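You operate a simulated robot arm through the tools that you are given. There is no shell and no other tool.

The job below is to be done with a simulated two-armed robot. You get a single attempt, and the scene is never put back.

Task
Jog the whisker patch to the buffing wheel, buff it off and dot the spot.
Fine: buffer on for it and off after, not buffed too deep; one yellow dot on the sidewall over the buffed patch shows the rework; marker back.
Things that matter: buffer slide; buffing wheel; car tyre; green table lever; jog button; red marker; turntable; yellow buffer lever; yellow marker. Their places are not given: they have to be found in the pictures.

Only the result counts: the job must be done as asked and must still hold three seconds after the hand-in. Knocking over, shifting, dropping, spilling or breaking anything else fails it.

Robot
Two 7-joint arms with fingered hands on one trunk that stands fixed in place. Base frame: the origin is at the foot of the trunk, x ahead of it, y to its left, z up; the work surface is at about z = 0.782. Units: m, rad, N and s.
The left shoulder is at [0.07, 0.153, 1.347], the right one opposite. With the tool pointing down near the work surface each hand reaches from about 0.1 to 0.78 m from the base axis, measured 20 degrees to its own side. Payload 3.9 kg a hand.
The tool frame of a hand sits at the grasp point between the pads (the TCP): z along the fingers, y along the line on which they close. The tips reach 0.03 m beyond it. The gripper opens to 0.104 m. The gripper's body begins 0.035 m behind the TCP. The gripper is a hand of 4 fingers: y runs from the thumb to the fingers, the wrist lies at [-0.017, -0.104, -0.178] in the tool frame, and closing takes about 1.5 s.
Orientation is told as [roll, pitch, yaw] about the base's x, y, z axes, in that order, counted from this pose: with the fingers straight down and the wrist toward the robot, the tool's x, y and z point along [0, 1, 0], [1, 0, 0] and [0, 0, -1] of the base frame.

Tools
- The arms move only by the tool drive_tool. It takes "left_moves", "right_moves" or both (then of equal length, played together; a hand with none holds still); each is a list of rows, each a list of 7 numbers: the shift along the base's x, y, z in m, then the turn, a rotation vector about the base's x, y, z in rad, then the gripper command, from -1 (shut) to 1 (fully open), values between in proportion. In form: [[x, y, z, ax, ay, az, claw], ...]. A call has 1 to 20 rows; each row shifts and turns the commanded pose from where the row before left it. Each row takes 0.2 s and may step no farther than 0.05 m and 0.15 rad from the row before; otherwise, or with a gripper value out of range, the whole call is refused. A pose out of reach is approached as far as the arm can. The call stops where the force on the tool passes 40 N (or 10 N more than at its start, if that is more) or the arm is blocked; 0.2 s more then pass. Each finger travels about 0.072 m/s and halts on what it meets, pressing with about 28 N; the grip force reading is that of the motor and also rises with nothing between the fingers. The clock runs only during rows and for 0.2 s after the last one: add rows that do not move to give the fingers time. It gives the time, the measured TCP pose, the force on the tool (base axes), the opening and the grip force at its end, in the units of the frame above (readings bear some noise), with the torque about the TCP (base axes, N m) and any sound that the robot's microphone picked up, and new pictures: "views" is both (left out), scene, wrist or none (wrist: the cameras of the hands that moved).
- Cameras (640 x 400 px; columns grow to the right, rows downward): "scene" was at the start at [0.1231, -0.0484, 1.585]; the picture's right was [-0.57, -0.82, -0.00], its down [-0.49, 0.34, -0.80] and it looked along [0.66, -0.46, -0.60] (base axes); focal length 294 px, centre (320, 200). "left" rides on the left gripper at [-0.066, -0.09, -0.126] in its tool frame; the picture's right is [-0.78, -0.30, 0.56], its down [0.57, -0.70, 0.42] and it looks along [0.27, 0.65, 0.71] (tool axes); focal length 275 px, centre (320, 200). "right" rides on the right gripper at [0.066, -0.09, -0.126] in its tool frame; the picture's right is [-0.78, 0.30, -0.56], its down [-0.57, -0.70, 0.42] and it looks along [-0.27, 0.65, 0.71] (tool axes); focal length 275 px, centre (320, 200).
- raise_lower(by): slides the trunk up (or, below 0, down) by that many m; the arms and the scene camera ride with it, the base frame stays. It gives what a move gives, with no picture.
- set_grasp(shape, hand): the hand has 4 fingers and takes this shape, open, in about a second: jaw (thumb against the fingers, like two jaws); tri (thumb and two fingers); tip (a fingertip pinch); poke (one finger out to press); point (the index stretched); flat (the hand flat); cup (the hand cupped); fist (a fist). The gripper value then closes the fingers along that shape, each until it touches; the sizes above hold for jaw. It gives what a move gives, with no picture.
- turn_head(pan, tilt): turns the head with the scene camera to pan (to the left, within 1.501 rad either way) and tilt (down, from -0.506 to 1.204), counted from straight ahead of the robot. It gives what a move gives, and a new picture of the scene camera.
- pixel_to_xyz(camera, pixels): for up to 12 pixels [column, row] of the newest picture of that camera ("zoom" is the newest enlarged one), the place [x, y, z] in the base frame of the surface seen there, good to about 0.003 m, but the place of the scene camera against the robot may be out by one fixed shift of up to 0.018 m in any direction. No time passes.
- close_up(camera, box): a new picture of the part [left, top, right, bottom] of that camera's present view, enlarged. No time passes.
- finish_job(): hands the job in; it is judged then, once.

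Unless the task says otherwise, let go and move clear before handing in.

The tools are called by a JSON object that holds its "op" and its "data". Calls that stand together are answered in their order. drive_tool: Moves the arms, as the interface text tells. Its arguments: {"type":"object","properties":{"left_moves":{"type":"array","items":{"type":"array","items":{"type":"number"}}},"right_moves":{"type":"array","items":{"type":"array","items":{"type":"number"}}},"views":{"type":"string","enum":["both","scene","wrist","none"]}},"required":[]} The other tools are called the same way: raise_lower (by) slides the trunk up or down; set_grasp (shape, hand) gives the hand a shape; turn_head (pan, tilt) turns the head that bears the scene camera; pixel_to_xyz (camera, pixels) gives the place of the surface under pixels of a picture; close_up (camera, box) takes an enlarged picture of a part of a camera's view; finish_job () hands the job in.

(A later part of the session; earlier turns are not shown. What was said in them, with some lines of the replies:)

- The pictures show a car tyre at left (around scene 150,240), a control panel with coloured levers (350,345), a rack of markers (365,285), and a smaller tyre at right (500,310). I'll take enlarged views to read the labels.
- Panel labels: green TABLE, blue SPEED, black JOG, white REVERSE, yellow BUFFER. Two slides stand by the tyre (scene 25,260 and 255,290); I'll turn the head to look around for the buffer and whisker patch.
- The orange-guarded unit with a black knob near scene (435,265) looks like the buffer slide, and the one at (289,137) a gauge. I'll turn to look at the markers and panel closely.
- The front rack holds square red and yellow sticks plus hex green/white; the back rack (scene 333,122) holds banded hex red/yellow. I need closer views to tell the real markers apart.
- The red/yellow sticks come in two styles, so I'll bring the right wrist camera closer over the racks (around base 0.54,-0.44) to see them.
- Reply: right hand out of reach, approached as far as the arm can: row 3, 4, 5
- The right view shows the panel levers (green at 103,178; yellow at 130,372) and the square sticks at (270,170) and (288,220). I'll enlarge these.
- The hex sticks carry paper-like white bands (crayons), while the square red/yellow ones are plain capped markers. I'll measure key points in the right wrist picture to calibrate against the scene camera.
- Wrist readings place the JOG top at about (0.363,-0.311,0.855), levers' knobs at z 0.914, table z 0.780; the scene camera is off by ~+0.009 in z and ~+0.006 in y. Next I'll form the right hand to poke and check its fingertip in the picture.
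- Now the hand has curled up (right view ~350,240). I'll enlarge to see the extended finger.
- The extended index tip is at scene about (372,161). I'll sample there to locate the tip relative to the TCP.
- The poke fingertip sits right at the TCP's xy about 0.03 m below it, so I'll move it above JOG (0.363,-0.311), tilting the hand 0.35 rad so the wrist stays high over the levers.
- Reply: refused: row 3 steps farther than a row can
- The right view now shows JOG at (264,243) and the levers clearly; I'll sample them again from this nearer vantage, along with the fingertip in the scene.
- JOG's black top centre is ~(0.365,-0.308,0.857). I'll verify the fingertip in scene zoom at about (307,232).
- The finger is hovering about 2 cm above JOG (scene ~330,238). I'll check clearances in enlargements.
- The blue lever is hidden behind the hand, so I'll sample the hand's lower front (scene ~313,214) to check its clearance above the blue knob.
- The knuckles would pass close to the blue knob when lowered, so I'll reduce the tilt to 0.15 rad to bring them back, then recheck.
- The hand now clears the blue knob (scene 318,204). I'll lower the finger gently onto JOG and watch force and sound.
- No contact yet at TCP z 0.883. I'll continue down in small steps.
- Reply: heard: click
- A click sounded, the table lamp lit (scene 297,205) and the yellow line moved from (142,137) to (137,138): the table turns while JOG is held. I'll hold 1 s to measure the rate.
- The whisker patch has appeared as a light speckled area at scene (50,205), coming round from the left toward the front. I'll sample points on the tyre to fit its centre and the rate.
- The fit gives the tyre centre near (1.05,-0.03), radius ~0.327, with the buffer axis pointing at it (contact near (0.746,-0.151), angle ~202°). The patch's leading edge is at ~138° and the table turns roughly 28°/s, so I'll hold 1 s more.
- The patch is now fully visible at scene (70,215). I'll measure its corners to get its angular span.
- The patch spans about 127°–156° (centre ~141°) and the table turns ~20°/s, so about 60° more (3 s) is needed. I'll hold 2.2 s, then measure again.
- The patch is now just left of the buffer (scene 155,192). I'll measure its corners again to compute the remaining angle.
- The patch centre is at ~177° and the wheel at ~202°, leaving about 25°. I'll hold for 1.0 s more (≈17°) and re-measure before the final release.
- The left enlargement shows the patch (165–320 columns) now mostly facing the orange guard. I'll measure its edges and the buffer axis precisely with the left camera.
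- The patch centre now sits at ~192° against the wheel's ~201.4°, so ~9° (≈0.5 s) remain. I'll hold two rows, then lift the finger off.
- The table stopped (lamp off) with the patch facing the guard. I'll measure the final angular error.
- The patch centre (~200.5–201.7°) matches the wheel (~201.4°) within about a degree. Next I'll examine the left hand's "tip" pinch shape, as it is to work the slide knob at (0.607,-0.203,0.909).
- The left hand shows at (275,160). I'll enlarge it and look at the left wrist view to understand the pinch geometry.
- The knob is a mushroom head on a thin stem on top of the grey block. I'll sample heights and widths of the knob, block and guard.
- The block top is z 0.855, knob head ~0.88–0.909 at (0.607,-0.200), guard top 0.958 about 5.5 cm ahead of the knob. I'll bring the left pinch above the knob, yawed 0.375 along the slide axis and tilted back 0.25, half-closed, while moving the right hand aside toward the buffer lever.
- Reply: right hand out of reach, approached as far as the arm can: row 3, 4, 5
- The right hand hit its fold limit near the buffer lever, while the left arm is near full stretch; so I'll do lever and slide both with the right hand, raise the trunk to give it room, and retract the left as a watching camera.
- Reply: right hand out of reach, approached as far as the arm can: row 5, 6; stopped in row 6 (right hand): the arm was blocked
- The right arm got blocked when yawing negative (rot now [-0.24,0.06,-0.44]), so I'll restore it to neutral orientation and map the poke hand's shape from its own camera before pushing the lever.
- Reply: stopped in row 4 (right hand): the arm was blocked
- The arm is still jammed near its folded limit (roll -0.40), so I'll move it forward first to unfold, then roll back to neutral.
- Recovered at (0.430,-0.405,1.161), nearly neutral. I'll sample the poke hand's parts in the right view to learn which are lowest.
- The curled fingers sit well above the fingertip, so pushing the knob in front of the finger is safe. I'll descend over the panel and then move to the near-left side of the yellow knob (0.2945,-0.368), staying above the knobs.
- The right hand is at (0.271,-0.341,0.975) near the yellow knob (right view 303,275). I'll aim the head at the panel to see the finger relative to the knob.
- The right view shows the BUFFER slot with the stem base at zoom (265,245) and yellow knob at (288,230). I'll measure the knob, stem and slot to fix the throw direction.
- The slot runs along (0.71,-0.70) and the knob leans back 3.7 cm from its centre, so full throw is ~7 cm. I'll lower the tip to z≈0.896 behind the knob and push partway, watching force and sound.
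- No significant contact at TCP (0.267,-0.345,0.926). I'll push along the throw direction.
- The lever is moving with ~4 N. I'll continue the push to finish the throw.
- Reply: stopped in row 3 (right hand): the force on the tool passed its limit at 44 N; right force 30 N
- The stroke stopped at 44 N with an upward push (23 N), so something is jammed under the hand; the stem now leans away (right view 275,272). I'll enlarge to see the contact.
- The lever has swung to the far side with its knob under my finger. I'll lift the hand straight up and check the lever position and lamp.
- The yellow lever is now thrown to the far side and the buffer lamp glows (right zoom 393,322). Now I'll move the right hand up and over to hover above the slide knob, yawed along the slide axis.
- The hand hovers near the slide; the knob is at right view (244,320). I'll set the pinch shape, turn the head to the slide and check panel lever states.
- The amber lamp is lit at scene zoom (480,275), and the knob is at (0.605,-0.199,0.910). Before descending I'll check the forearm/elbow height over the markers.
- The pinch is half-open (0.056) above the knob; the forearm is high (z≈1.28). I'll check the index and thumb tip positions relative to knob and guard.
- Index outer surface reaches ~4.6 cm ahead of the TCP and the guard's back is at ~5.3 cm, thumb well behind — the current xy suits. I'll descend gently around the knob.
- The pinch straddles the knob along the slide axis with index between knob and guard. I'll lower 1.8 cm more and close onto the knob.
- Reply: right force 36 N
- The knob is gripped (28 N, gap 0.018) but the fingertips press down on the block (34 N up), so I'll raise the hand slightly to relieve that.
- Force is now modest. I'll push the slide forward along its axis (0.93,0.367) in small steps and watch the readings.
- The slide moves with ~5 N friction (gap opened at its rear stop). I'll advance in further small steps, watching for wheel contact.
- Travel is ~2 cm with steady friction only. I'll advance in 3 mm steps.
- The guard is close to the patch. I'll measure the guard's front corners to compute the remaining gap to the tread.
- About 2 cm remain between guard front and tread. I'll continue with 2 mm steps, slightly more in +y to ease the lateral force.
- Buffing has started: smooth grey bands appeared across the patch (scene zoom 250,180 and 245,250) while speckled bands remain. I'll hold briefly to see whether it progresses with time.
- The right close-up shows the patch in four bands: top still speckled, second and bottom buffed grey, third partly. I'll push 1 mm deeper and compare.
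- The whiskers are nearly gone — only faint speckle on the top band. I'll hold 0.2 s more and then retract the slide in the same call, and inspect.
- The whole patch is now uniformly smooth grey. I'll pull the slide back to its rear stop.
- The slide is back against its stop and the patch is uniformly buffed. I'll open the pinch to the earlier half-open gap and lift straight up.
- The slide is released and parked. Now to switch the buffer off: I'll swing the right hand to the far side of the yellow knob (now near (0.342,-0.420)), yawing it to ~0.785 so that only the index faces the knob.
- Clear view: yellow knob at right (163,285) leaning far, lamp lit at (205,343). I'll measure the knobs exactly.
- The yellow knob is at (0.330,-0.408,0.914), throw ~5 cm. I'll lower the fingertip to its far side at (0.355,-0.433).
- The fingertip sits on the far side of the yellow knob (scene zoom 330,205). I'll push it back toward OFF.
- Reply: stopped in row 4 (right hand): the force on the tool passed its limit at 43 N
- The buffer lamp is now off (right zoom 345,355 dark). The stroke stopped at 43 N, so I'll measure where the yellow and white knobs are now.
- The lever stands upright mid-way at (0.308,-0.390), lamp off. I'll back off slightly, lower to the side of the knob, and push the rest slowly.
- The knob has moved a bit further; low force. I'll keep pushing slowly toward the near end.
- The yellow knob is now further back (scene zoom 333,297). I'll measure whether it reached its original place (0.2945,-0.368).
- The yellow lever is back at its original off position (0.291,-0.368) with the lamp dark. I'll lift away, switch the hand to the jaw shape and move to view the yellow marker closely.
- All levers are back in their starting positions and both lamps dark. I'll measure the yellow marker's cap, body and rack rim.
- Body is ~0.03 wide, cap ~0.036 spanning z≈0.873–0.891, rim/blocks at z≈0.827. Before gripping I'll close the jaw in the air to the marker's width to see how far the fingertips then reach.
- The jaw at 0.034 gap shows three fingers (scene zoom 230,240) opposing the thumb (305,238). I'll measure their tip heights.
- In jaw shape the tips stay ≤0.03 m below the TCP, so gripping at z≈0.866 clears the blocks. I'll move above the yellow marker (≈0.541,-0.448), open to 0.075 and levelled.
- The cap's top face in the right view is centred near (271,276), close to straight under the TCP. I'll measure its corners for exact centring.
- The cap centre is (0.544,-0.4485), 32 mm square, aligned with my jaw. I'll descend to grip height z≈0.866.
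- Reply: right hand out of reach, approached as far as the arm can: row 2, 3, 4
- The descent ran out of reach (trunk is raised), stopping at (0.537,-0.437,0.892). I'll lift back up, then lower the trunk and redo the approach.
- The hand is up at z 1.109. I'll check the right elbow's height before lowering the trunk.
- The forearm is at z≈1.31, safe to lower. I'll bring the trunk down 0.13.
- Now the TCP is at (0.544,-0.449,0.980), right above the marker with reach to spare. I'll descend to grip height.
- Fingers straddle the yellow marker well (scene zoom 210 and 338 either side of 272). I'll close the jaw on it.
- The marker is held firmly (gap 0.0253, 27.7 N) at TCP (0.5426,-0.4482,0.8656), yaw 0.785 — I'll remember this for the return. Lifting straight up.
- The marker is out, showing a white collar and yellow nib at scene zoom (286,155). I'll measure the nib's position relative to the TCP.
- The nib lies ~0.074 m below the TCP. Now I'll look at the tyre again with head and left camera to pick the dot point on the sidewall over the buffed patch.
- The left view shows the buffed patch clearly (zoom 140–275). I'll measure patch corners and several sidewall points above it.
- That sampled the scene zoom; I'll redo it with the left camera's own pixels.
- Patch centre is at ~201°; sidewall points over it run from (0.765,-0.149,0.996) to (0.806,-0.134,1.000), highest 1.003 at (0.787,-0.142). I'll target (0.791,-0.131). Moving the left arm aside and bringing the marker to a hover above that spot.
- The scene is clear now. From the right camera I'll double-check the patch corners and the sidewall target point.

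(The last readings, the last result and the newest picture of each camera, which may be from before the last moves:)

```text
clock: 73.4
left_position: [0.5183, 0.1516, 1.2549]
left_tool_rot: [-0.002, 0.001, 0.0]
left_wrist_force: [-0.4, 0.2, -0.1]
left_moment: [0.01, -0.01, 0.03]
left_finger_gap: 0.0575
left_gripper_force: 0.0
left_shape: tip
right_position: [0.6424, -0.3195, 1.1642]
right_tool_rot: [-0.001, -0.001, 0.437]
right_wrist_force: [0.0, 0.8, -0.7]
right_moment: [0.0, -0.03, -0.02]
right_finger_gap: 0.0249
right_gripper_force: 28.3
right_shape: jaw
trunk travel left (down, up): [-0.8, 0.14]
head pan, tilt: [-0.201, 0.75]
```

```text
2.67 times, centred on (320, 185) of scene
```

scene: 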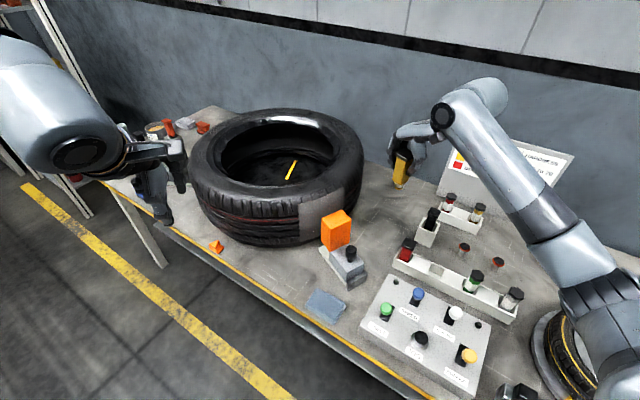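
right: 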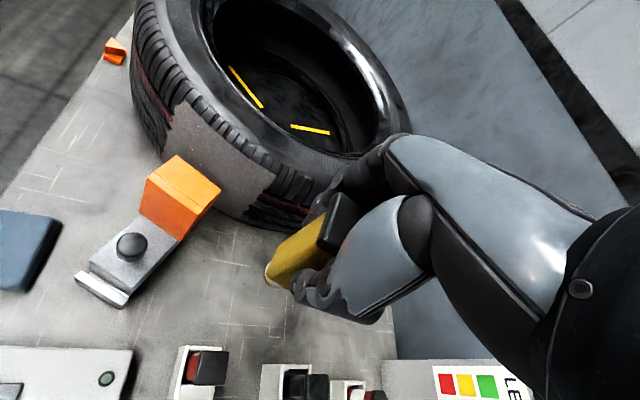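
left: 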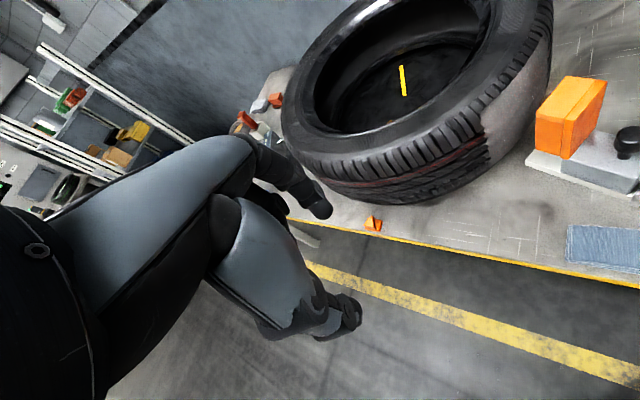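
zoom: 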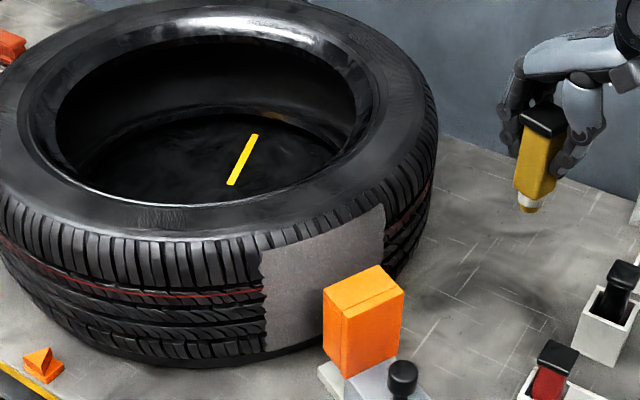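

Everything agrees: the sidewall band over the patch spans radius ~0.24–0.305 at z≈1.003. I'll move the marker above (0.791,-0.131) and lower it partway.

{"op": "drive_tool", "data": {"right_moves": [[0.0248, 0.0314, 0, 0, 0, -0.087, -0.8], [0.0248, 0.0314, 0, 0, 0, 0, -0.8], [0.0248, 0.0314, 0, 0, 0, 0, -0.8], [0.0248, 0.0314, 0, 0, 0, 0, -0.8], [0.0248, 0.0314, 0, 0, 0, 0, -0.8], [0.0249, 0.0315, 0, 0, 0, 0, -0.8], [0, 0, -0.03, 0, 0, 0, -0.8], [0, 0, 0, 0, 0, 0, -0.8]], "views": "both"}}

{"op": "close_up", "data": {"camera": "scene", "box": [240, 110, 400, 260]}}

{"op": "close_up", "data": {"camera": "right", "box": [160, 120, 420, 340]}}

```text
clock: 75.2
left_position: [0.5183, 0.1489, 1.2559]
left_tool_rot: [0.001, 0.002, -0.001]
left_wrist_force: [-0.4, 0.1, 1.2]
left_moment: [0.0, 0.01, 0.01]
left_finger_gap: 0.0575
left_gripper_force: 0.0
left_shape: tip
right_position: [0.7881, -0.1344, 1.1319]
right_tool_rot: [-0.001, 0.0, 0.351]
right_wrist_force: [-0.3, -0.8, -0.5]
right_moment: [-0.04, -0.01, -0.01]
right_finger_gap: 0.025
right_gripper_force: 28.2
right_shape: jaw
trunk travel left (down, up): [-0.8, 0.14]
head pan, tilt: [-0.201, 0.75]
```

scene: 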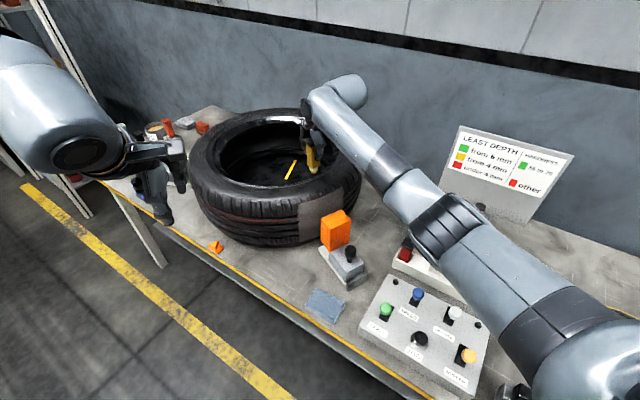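
right: 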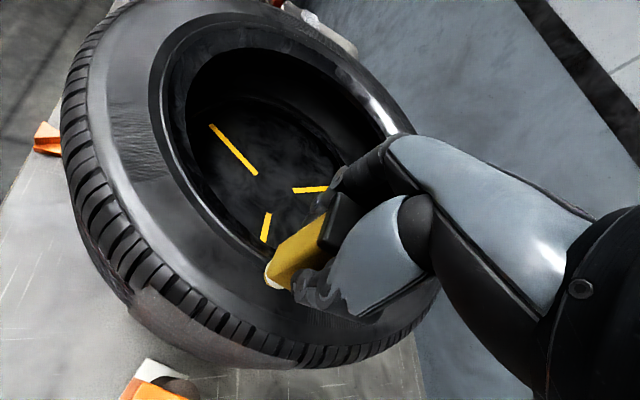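

```text
2.67 times, centred on (320, 185) of scene
```

zoom: 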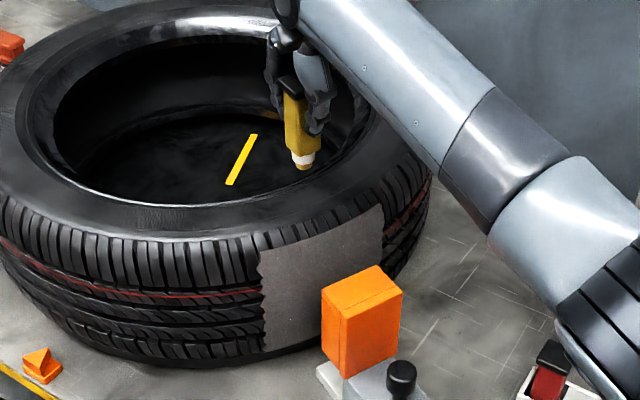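

```text
1.82 times, centred on (290, 230) of right
```

zoom: 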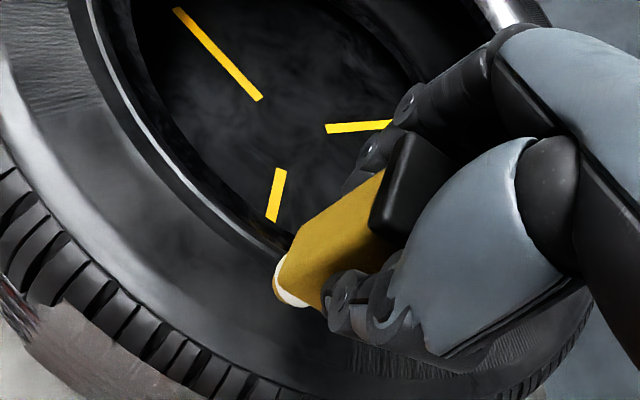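

The marker hangs over the sidewall above the patch (scene zoom nib at 304,163). I'll check nib position, then lower to about 1 cm above.

{"op": "pixel_to_xyz", "data": {"camera": "scene", "pixels": [[314, 171], [314, 172], [313, 169], [313, 160]]}}

{"op": "drive_tool", "data": {"right_moves": [[0, 0, -0.025, 0, 0, 0, -0.8], [0, 0, -0.018, 0, 0, 0, -0.8], [0, 0, 0, 0, 0, 0, -0.8]], "views": "both"}}

{"op": "close_up", "data": {"camera": "scene", "box": [270, 130, 370, 230]}}

{"op": "close_up", "data": {"camera": "right", "box": [160, 160, 380, 380]}}

```text
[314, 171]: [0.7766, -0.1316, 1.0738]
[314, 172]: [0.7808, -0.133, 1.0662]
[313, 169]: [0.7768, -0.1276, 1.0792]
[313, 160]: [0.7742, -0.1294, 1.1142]
```

```text
clock: 76.0
left_position: [0.518, 0.1517, 1.2558]
left_tool_rot: [-0.001, 0.002, -0.002]
left_wrist_force: [-1.2, -0.5, -0.1]
left_moment: [0.01, 0.0, -0.04]
left_finger_gap: 0.0578
left_gripper_force: 0.0
left_shape: tip
right_position: [0.7886, -0.1325, 1.0899]
right_tool_rot: [-0.003, 0.0, 0.35]
right_wrist_force: [-0.3, -1.0, -0.1]
right_moment: [-0.02, -0.01, -0.01]
right_finger_gap: 0.0251
right_gripper_force: 28.5
right_shape: jaw
trunk travel left (down, up): [-0.8, 0.14]
head pan, tilt: [-0.201, 0.75]
```

scene: 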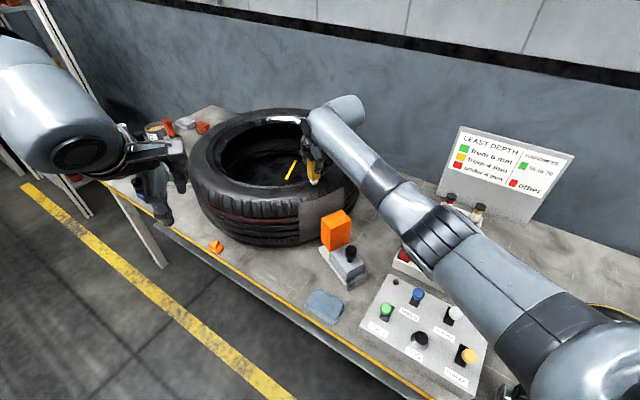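
right: 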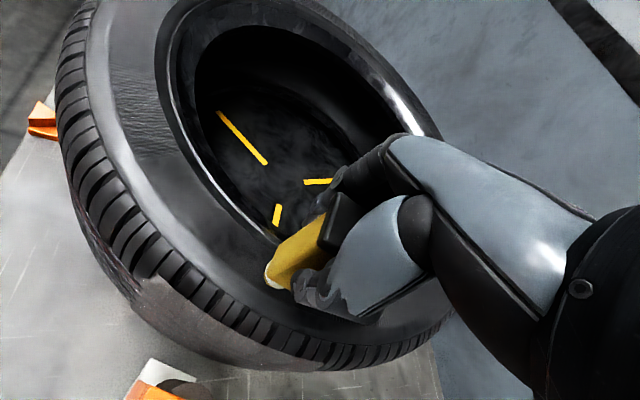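

```text
4.00 times, centred on (320, 180) of scene
```

zoom: 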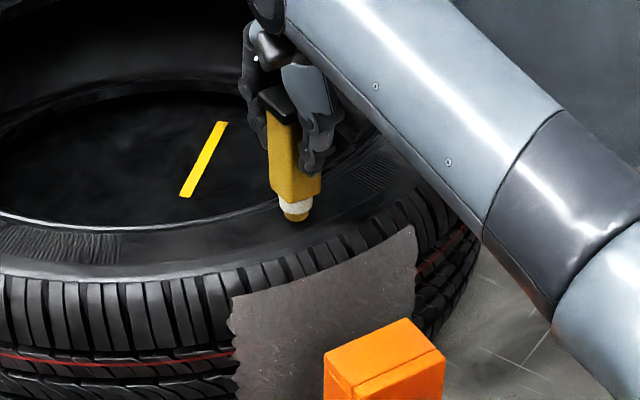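

```text
1.82 times, centred on (270, 270) of right
```

zoom: 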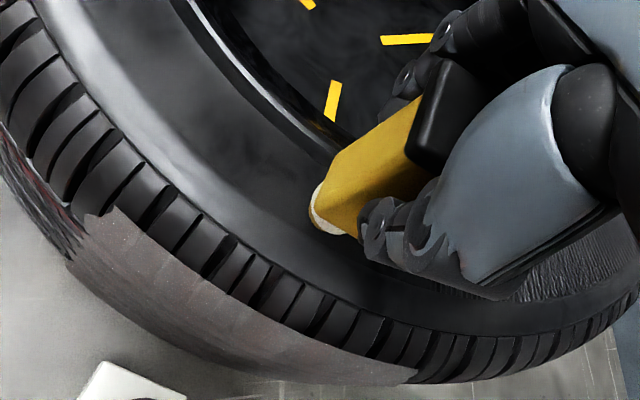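

The nib is ~1 cm over the sidewall and in line with the patch centre (lateral error ~2 mm). I'll lower in small steps until light contact.

{"op": "drive_tool", "data": {"right_moves": [[0, 0, -0.004, 0, 0, 0, -0.8], [0, 0, -0.003, 0, 0, 0, -0.8], [0, 0, 0, 0, 0, 0, -0.8]], "views": "none"}}

{"op": "close_up", "data": {"camera": "scene", "box": [290, 150, 350, 210]}}

```text
clock: 76.8
left_position: [0.5176, 0.15, 1.2569]
left_tool_rot: [-0.001, -0.001, -0.001]
left_wrist_force: [0.5, -0.1, 1.5]
left_moment: [-0.01, -0.04, 0.01]
left_finger_gap: 0.0576
left_gripper_force: 0.0
left_shape: tip
right_position: [0.7902, -0.132, 1.0838]
right_tool_rot: [-0.001, -0.005, 0.353]
right_wrist_force: [-0.1, -1.6, 10.7]
right_moment: [-0.04, -0.01, -0.04]
right_finger_gap: 0.0257
right_gripper_force: 27.9
right_shape: jaw
trunk travel left (down, up): [-0.8, 0.14]
head pan, tilt: [-0.201, 0.75]
```

```text
6.67 times, centred on (320, 180) of scene
```

zoom: 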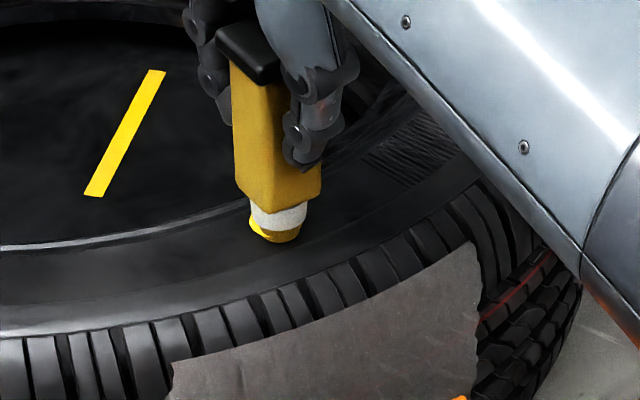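

Contact made (10.7 N) and a bright yellow dot shows at the nib (zoom 262,228). I'll lift straight up at once.

{"op": "drive_tool", "data": {"right_moves": [[0, 0, 0.01, 0, 0, 0, -0.8], [0, 0, 0.03, 0, 0, 0, -0.8], [0, 0, 0.04, 0, 0, 0, -0.8], [0, 0, 0.02, 0, 0, 0, -0.8]], "views": "both"}}

{"op": "close_up", "data": {"camera": "scene", "box": [270, 130, 370, 230]}}

{"op": "close_up", "data": {"camera": "right", "box": [100, 120, 380, 380]}}

```text
clock: 77.8
left_position: [0.5204, 0.1507, 1.2534]
left_tool_rot: [-0.001, 0.001, -0.001]
left_wrist_force: [0.0, 0.0, 1.1]
left_moment: [0.01, 0.01, -0.01]
left_finger_gap: 0.0576
left_gripper_force: 0.1
left_shape: tip
right_position: [0.7907, -0.1343, 1.1796]
right_tool_rot: [-0.002, 0.001, 0.35]
right_wrist_force: [0.4, -0.1, -1.2]
right_moment: [0.0, 0.0, 0.01]
right_finger_gap: 0.0253
right_gripper_force: 28.5
right_shape: jaw
trunk travel left (down, up): [-0.8, 0.14]
head pan, tilt: [-0.201, 0.75]
```

scene: 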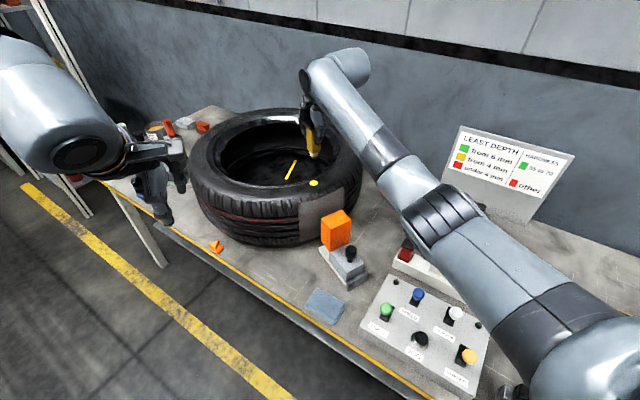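
right: 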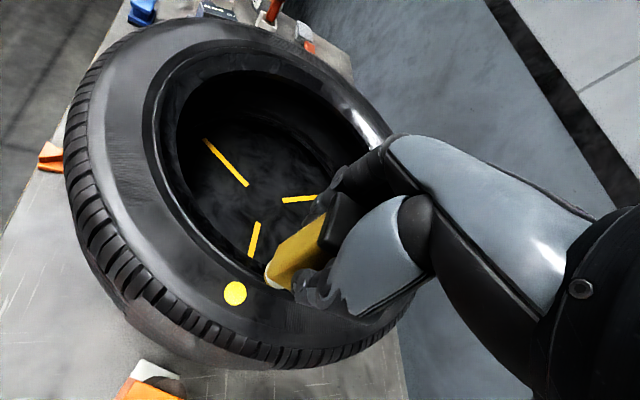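

```text
4.00 times, centred on (320, 180) of scene
```

zoom: 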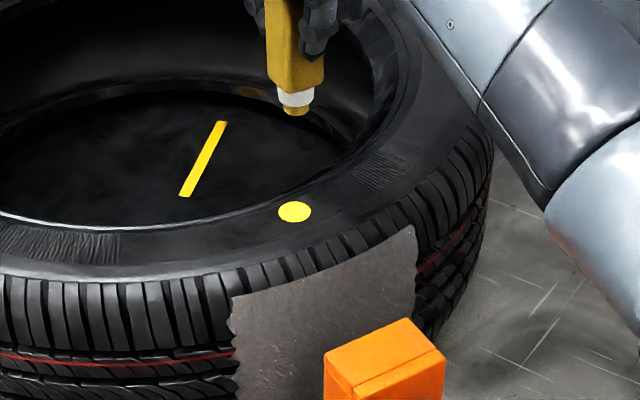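

```text
1.54 times, centred on (240, 250) of right
```

zoom: 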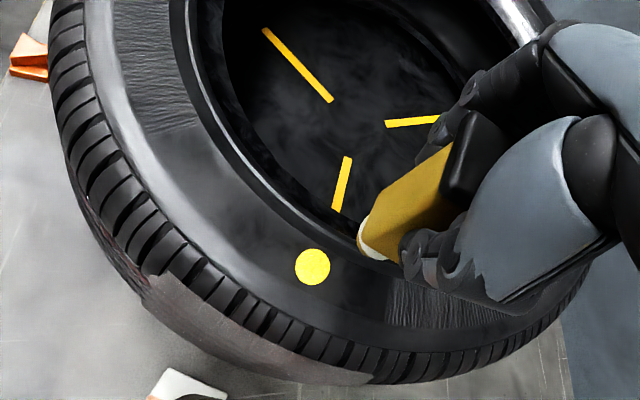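

Exactly one yellow dot is on the sidewall over the middle of the buffed patch. Now I'll carry the marker back above its slot with the original yaw.

{"op": "drive_tool", "data": {"right_moves": [[-0.0276, -0.0349, 0, 0, 0, 0.0484, -0.8], [-0.0276, -0.0349, 0, 0, 0, 0.0484, -0.8], [-0.0276, -0.0349, 0, 0, 0, 0.0484, -0.8], [-0.0276, -0.0349, 0, 0, 0, 0.0484, -0.8], [-0.0276, -0.0349, 0, 0, 0, 0.0484, -0.8], [-0.0276, -0.0349, 0, 0, 0, 0.0484, -0.8], [-0.0276, -0.0349, 0, 0, 0, 0.0484, -0.8], [-0.0276, -0.0349, 0, 0, 0, 0.0484, -0.8], [-0.0276, -0.0349, 0, 0, 0, 0.0484, -0.8], [0, 0, -0.04, 0, 0, 0, -0.8], [0, 0, -0.04, 0, 0, 0, -0.8], [0, 0, -0.03, 0, 0, 0, -0.8], [0, 0, 0, 0, 0, 0, -0.8]], "views": "none"}}

{"op": "turn_head", "data": {"pan": -0.7, "tilt": 0.95}}

{"op": "close_up", "data": {"camera": "scene", "box": [270, 80, 410, 220]}}

{"op": "close_up", "data": {"camera": "right", "box": [160, 180, 360, 380]}}

```text
clock: 80.6
left_position: [0.5182, 0.1513, 1.2554]
left_tool_rot: [-0.002, 0.0, 0.001]
left_wrist_force: [0.2, -0.4, -0.5]
left_moment: [-0.01, 0.03, -0.03]
left_finger_gap: 0.0574
left_gripper_force: 0.1
left_shape: tip
right_position: [0.5413, -0.4465, 1.0705]
right_tool_rot: [-0.001, -0.001, 0.786]
right_wrist_force: [0.5, 0.0, -0.3]
right_moment: [0.02, 0.03, 0.0]
right_finger_gap: 0.0253
right_gripper_force: 27.9
right_shape: jaw
trunk travel left (down, up): [-0.8, 0.14]
head pan, tilt: [-0.201, 0.75]
```

```text
clock: 81.5
left_position: [0.5178, 0.1513, 1.2552]
left_tool_rot: [-0.002, 0.002, -0.001]
left_wrist_force: [0.5, 0.4, 0.1]
left_moment: [0.03, 0.0, -0.02]
left_finger_gap: 0.0575
left_gripper_force: 0.1
left_shape: tip
right_position: [0.5421, -0.447, 1.07]
right_tool_rot: [-0.001, -0.003, 0.789]
right_wrist_force: [0.4, 0.3, -1.0]
right_moment: [-0.02, 0.0, 0.03]
right_finger_gap: 0.0257
right_gripper_force: 28.1
right_shape: jaw
trunk travel left (down, up): [-0.8, 0.14]
head pan, tilt: [-0.7, 0.949]
```

scene: 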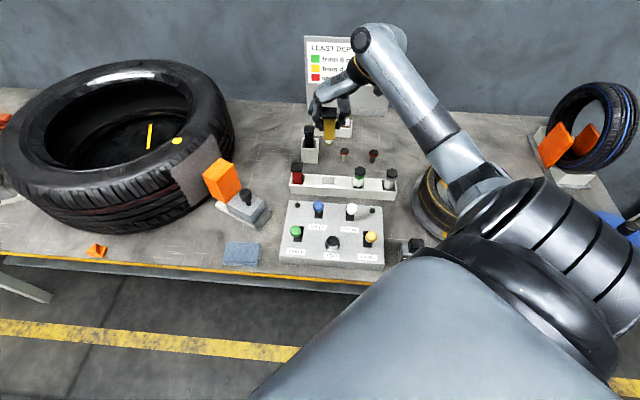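

```text
2.86 times, centred on (340, 150) of scene
```

zoom: 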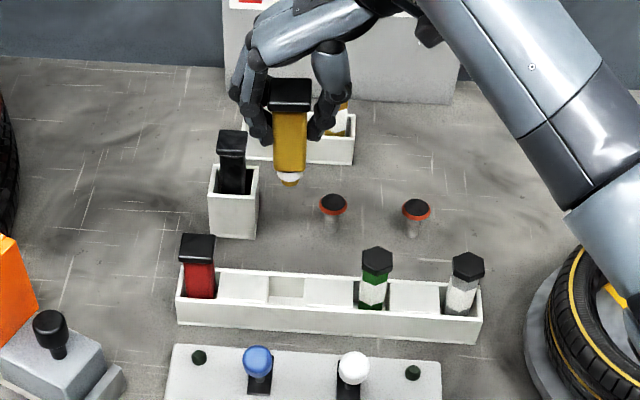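

```text
2.00 times, centred on (260, 280) of right
```

zoom: 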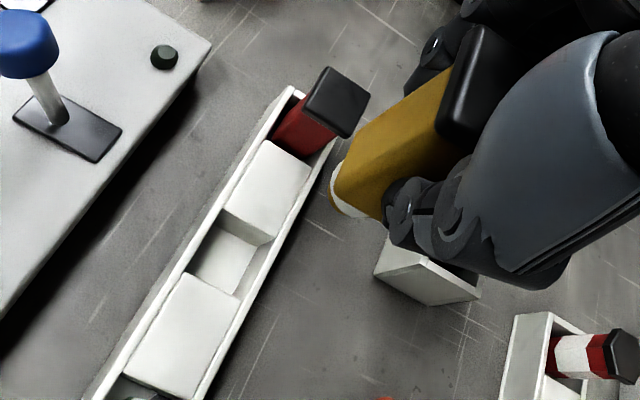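

The marker hangs straight above the empty slot (scene zoom 287,290). I'll verify nib position against the slot before inserting.

{"op": "pixel_to_xyz", "data": {"camera": "scene", "pixels": [[330, 143], [330, 142], [330, 128], [328, 181], [321, 181], [335, 182], [328, 176]]}}

{"op": "pixel_to_xyz", "data": {"camera": "right", "pixels": [[212, 283], [233, 301], [195, 316], [218, 328], [224, 320], [203, 300], [214, 309], [245, 290], [262, 274]]}}

```text
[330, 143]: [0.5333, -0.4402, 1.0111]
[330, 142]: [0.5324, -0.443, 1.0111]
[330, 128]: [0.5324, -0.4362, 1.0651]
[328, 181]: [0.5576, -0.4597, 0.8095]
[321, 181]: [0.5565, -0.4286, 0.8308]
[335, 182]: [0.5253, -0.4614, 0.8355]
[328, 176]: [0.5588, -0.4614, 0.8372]
```

```text
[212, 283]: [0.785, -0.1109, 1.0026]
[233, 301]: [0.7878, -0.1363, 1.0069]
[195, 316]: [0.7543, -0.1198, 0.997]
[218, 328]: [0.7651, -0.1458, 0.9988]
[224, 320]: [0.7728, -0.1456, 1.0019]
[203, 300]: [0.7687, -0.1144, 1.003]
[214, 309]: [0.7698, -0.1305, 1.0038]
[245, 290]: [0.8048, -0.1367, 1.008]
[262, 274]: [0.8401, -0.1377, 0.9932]
```

The right picture was stale, so I'll take a fresh one while lowering a little and correcting the xy.

{"op": "drive_tool", "data": {"right_moves": [[0.0005, -0.001, -0.04, 0, 0, 0, -0.8], [0, 0, -0.04, 0, 0, 0, -0.8], [0, 0, 0, 0, 0, 0, -0.8]], "views": "both"}}

{"op": "close_up", "data": {"camera": "right", "box": [180, 180, 380, 380]}}

{"op": "close_up", "data": {"camera": "scene", "box": [280, 120, 380, 210]}}

```text
clock: 82.3
left_position: [0.5176, 0.1501, 1.2555]
left_tool_rot: [-0.002, 0.003, -0.001]
left_wrist_force: [0.7, 1.0, 0.3]
left_moment: [0.03, 0.03, 0.0]
left_finger_gap: 0.0574
left_gripper_force: 0.2
left_shape: tip
right_position: [0.543, -0.4484, 0.9908]
right_tool_rot: [-0.003, -0.001, 0.786]
right_wrist_force: [0.6, -0.7, -0.5]
right_moment: [-0.01, 0.01, 0.01]
right_finger_gap: 0.025
right_gripper_force: 28.2
right_shape: jaw
trunk travel left (down, up): [-0.8, 0.14]
head pan, tilt: [-0.7, 0.949]
```

scene: 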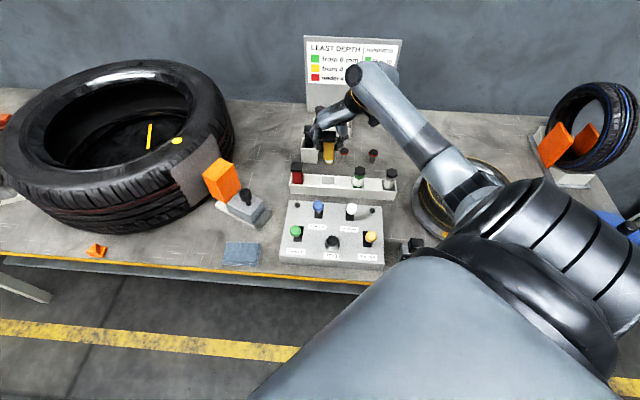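
right: 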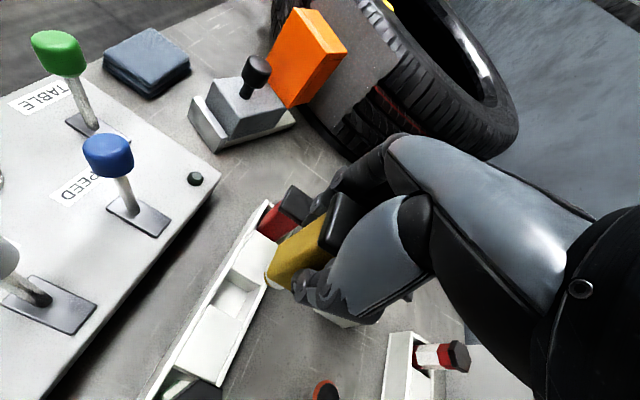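

```text
2.00 times, centred on (280, 280) of right
```

zoom: 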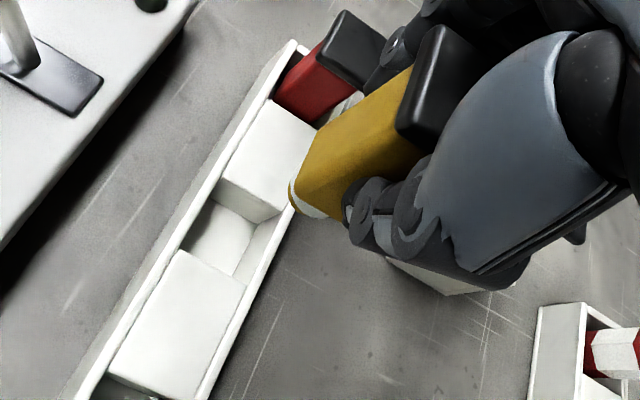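

```text
4.44 times, centred on (330, 165) of scene
```

zoom: 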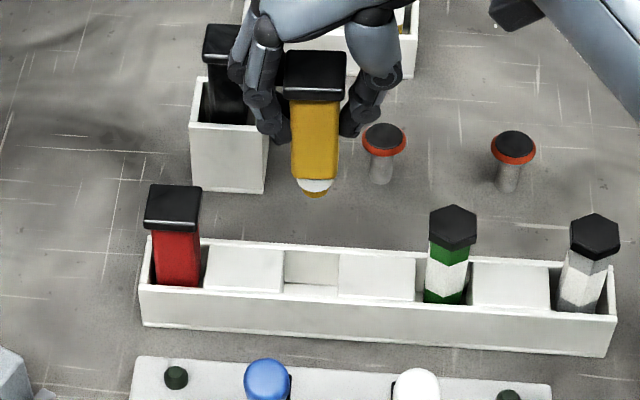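

I'll measure the slot's bounding block edges in the fresh right picture to confirm alignment.

{"op": "pixel_to_xyz", "data": {"camera": "right", "pixels": [[231, 265], [254, 281], [211, 308], [240, 323], [243, 274], [226, 315], [235, 297], [206, 300], [262, 290]]}}

```text
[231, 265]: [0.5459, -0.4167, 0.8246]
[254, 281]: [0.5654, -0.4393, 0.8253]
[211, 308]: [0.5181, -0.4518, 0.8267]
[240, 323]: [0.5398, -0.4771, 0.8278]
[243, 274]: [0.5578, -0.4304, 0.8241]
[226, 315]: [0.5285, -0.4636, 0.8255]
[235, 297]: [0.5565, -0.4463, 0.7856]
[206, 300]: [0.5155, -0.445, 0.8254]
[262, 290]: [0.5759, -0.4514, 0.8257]
```

Slot centre (0.543,-0.447) matches the TCP within ~1.5 mm. I'll lower the marker into the slot.

{"op": "drive_tool", "data": {"right_moves": [[0, 0, -0.04, 0, 0, 0, -0.8], [0, 0, -0.03, 0, 0, 0, -0.8], [0, 0, -0.025, 0, 0, 0, -0.8], [0, 0, -0.015, 0, 0, 0, -0.8], [0, 0, -0.006, 0, 0, 0, -0.8], [0, 0, 0, 0, 0, 0, -0.8]], "views": "both"}}

{"op": "close_up", "data": {"camera": "scene", "box": [280, 120, 380, 210]}}

```text
clock: 83.7
left_position: [0.518, 0.1495, 1.2546]
left_tool_rot: [-0.003, -0.001, -0.001]
left_wrist_force: [-0.5, 0.5, 0.4]
left_moment: [0.01, 0.04, 0.01]
left_finger_gap: 0.0575
left_gripper_force: 0.1
left_shape: tip
right_position: [0.5439, -0.4472, 0.876]
right_tool_rot: [0.0, 0.0, 0.786]
right_wrist_force: [-0.1, -0.1, -1.7]
right_moment: [-0.01, -0.03, 0.01]
right_finger_gap: 0.0252
right_gripper_force: 27.7
right_shape: jaw
trunk travel left (down, up): [-0.8, 0.14]
head pan, tilt: [-0.7, 0.949]
```

scene: 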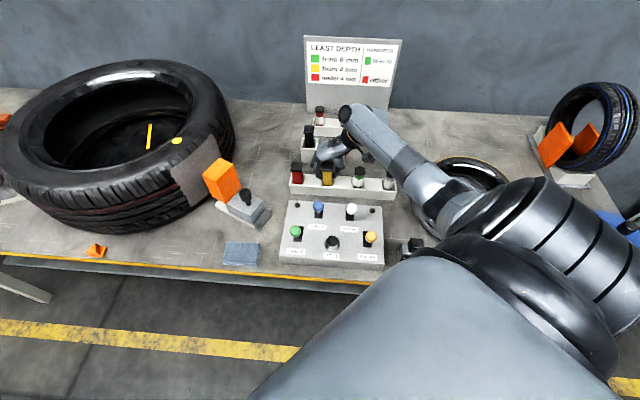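
right: 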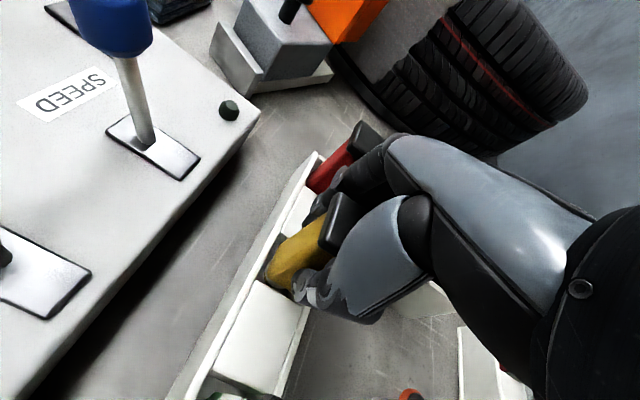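

```text
4.44 times, centred on (330, 165) of scene
```

zoom: 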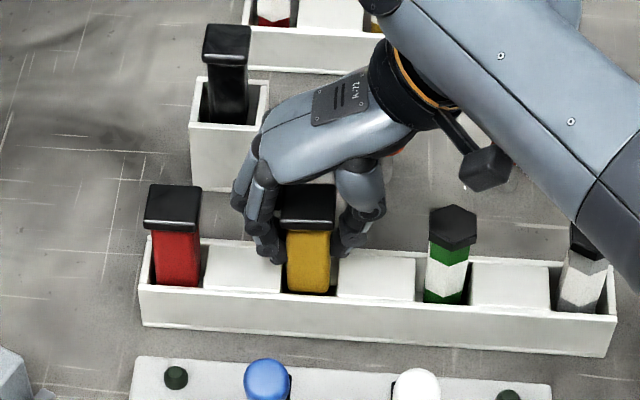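

The marker is entering its slot cleanly without side force. I'll lower the last centimetre until it seats.

{"op": "drive_tool", "data": {"right_moves": [[0, 0, -0.004, 0, 0, 0, -0.8], [0, 0, -0.003, 0, 0, 0, -0.8], [0, 0, -0.002, 0, 0, 0, -0.8], [0, 0, 0, 0, 0, 0, -0.8]], "views": "none"}}

```text
clock: 84.7
left_position: [0.5185, 0.1495, 1.2553]
left_tool_rot: [-0.003, 0.001, -0.001]
left_wrist_force: [0.6, -0.5, 0.3]
left_moment: [-0.04, 0.0, 0.0]
left_finger_gap: 0.0577
left_gripper_force: 0.1
left_shape: tip
right_position: [0.5428, -0.4482, 0.8672]
right_tool_rot: [0.0, 0.0, 0.787]
right_wrist_force: [0.7, -0.4, -0.5]
right_moment: [-0.03, 0.03, 0.01]
right_finger_gap: 0.0252
right_gripper_force: 28.5
right_shape: jaw
trunk travel left (down, up): [-0.8, 0.14]
head pan, tilt: [-0.7, 0.949]
```

At z 0.867 with no contact yet; the original grip height was 0.8656. Lowering 2 mm more.

{"op": "drive_tool", "data": {"right_moves": [[0, 0, -0.0015, 0, 0, 0, -0.8], [0, 0, -0.001, 0, 0, 0, -0.8]], "views": "none"}}

```text
clock: 85.3
left_position: [0.5173, 0.151, 1.2559]
left_tool_rot: [-0.001, -0.001, -0.001]
left_wrist_force: [-0.3, -0.4, -0.2]
left_moment: [0.01, 0.02, -0.02]
left_finger_gap: 0.0574
left_gripper_force: 0.1
left_shape: tip
right_position: [0.5423, -0.447, 0.8658]
right_tool_rot: [-0.005, -0.002, 0.786]
right_wrist_force: [-0.6, 0.3, 8.5]
right_moment: [-0.02, -0.01, 0.02]
right_finger_gap: 0.0254
right_gripper_force: 28.2
right_shape: jaw
trunk travel left (down, up): [-0.8, 0.14]
head pan, tilt: [-0.7, 0.949]
```

It is seated (8.5 N at z 0.866, the original height). Releasing and lifting straight up.

{"op": "drive_tool", "data": {"right_moves": [[0, 0, 0.001, 0, 0, 0, -0.4], [0, 0, 0, 0, 0, 0, 0], [0, 0, 0, 0, 0, 0, 0.44], [0, 0, 0, 0, 0, 0, 0.44], [0, 0, 0, 0, 0, 0, 0.44], [0, 0, 0, 0, 0, 0, 0.44]], "views": "scene"}}

{"op": "close_up", "data": {"camera": "scene", "box": [280, 120, 380, 210]}}

```text
clock: 86.7
left_position: [0.5178, 0.1503, 1.2564]
left_tool_rot: [-0.001, 0.002, -0.001]
left_wrist_force: [0.0, 0.0, 0.7]
left_moment: [0.03, -0.03, 0.02]
left_finger_gap: 0.0575
left_gripper_force: 0.1
left_shape: tip
right_position: [0.5433, -0.4459, 0.8645]
right_tool_rot: [0.001, -0.001, 0.788]
right_wrist_force: [-0.2, 0.3, -0.1]
right_moment: [0.02, -0.01, -0.01]
right_finger_gap: 0.0745
right_gripper_force: 0.1
right_shape: jaw
trunk travel left (down, up): [-0.8, 0.14]
head pan, tilt: [-0.7, 0.949]
```

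scene: 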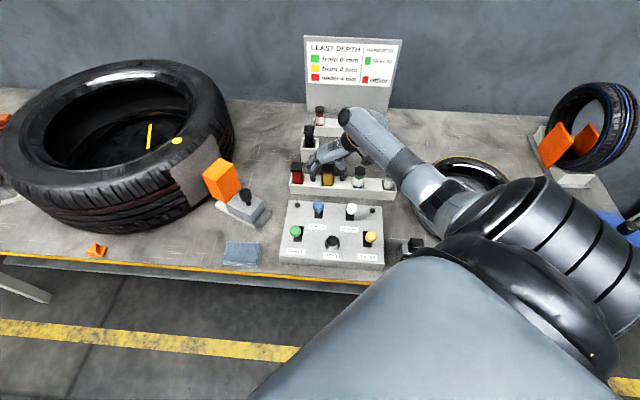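

```text
4.44 times, centred on (330, 165) of scene
```

zoom: 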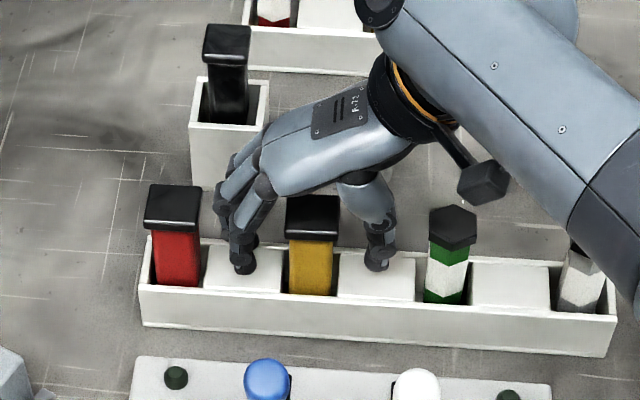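

The yellow marker stands upright in its slot with the fingers clear on both sides. I'll lift straight up and move away.

{"op": "drive_tool", "data": {"right_moves": [[0, 0, 0.03, 0, 0, 0, 0.44], [0, 0, 0.04, 0, 0, 0, 0.44], [0, 0, 0.045, 0, 0, 0, 0.44], [0, 0, 0.045, 0, 0, 0, 0.44], [-0.02, -0.03, 0.03, 0, 0, 0, 0.44], [-0.02, -0.03, 0.03, 0, 0, 0, 0.44], [0, 0, 0, 0, 0, 0, 0.44]], "views": "both"}}

{"op": "close_up", "data": {"camera": "scene", "box": [270, 90, 410, 280]}}

{"op": "close_up", "data": {"camera": "scene", "box": [0, 40, 280, 260]}}

{"op": "close_up", "data": {"camera": "scene", "box": [400, 60, 640, 260]}}

```text
clock: 88.3
left_position: [0.5189, 0.1517, 1.2558]
left_tool_rot: [-0.001, 0.001, 0.0]
left_wrist_force: [-0.2, 1.1, 0.2]
left_moment: [0.01, 0.02, -0.01]
left_finger_gap: 0.0576
left_gripper_force: 0.1
left_shape: tip
right_position: [0.503, -0.5067, 1.0847]
right_tool_rot: [0.0, 0.0, 0.786]
right_wrist_force: [-0.1, -0.4, -0.4]
right_moment: [0.0, 0.06, 0.0]
right_finger_gap: 0.0748
right_gripper_force: 0.0
right_shape: jaw
trunk travel left (down, up): [-0.8, 0.14]
head pan, tilt: [-0.7, 0.949]
```

scene: 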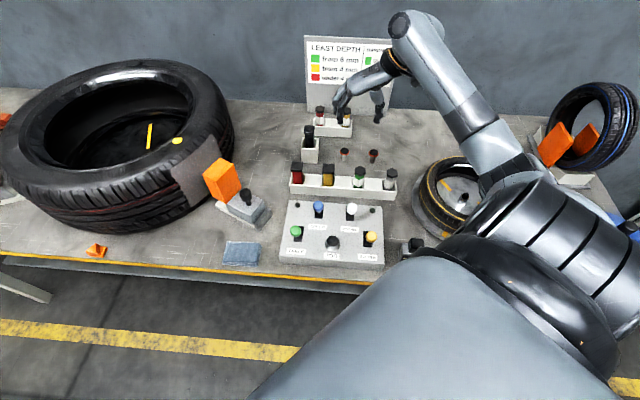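
right: 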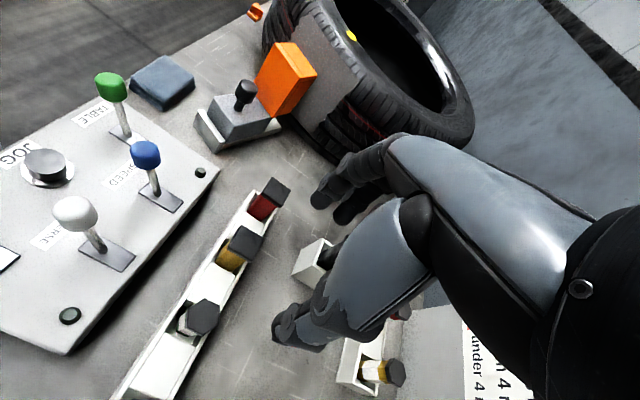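

```text
2.11 times, centred on (340, 185) of scene
```

zoom: 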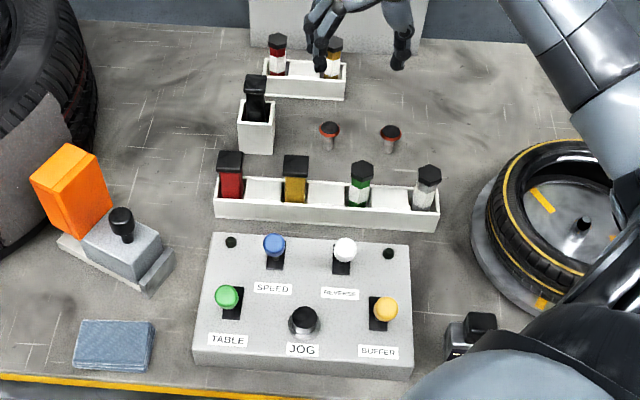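

```text
1.82 times, centred on (140, 150) of scene
```

zoom: 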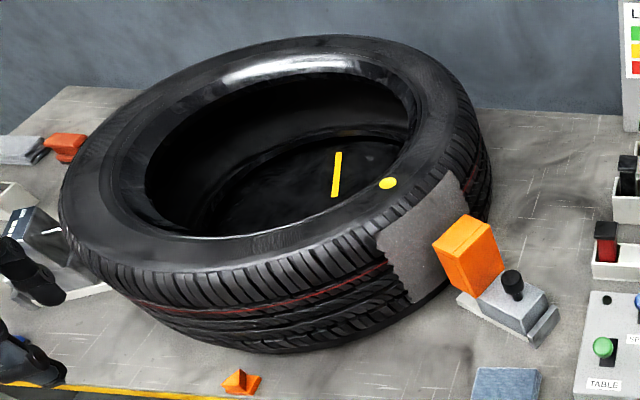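

```text
2.00 times, centred on (520, 160) of scene
```

zoom: 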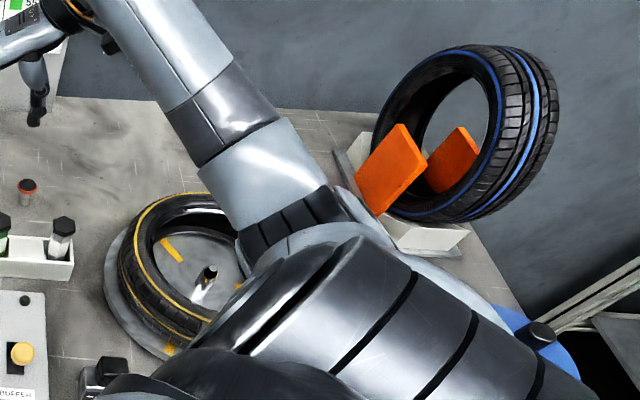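

All levers are at their starting positions, lamps dark, the slide parked, the marker back, and one dot sits over the buffed patch. I'll do a last close check of the patch for leftover whiskers.

{"op": "close_up", "data": {"camera": "scene", "box": [140, 120, 240, 220]}}

{"op": "close_up", "data": {"camera": "right", "box": [240, 0, 440, 160]}}

```text
4.00 times, centred on (190, 170) of scene
```

zoom: 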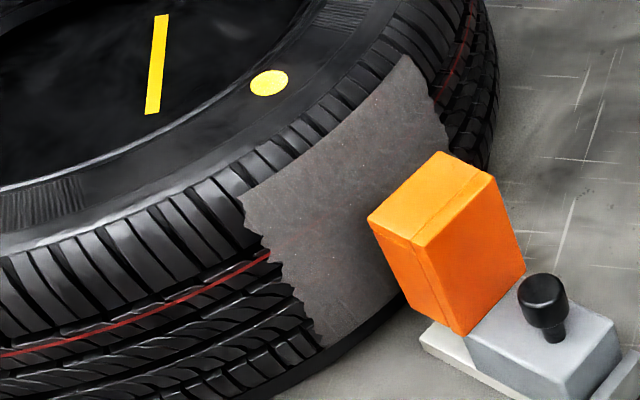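

```text
2.50 times, centred on (340, 80) of right
```

zoom: 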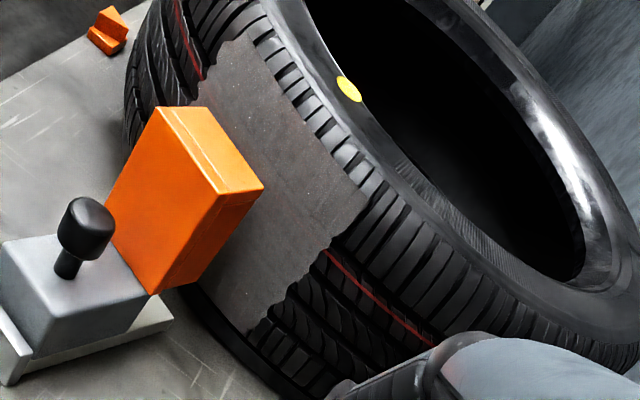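

The patch is uniformly smooth with no whiskers left. The single yellow dot is over its centre, the buffer is off with the slide parked, the marker is back in its slot, and both hands are clear, so I'm handing in.

{"op": "finish_job", "data": {}}

```text
The job is handed in.
```

The job is handed in: the whisker patch is buffed off and one yellow dot sits on the sidewall over the middle of it.

- **Patch:** I jogged it round to face the buffing wheel, within about a degree. In the final close-ups the whole patch is smooth grey with no whiskers left.
- **Buff depth:** I pulled the wheel back as soon as the last whiskers were going. There was no depth reading, so "not too deep" is judged only from how the patch looks.
- **Buffer:** it was on for the buffing and off afterwards. Its lamp is dark, the yellow lever is back where it started, and the slide is against its rear stop.
- **Marker:** there were two yellow sticks. I used the square one in the front rack, because the banded hexagonal ones looked like crayons. It is back upright in its slot.

The green table lever and the red marker were not touched, and I saw nothing else out of place in the final pictures.
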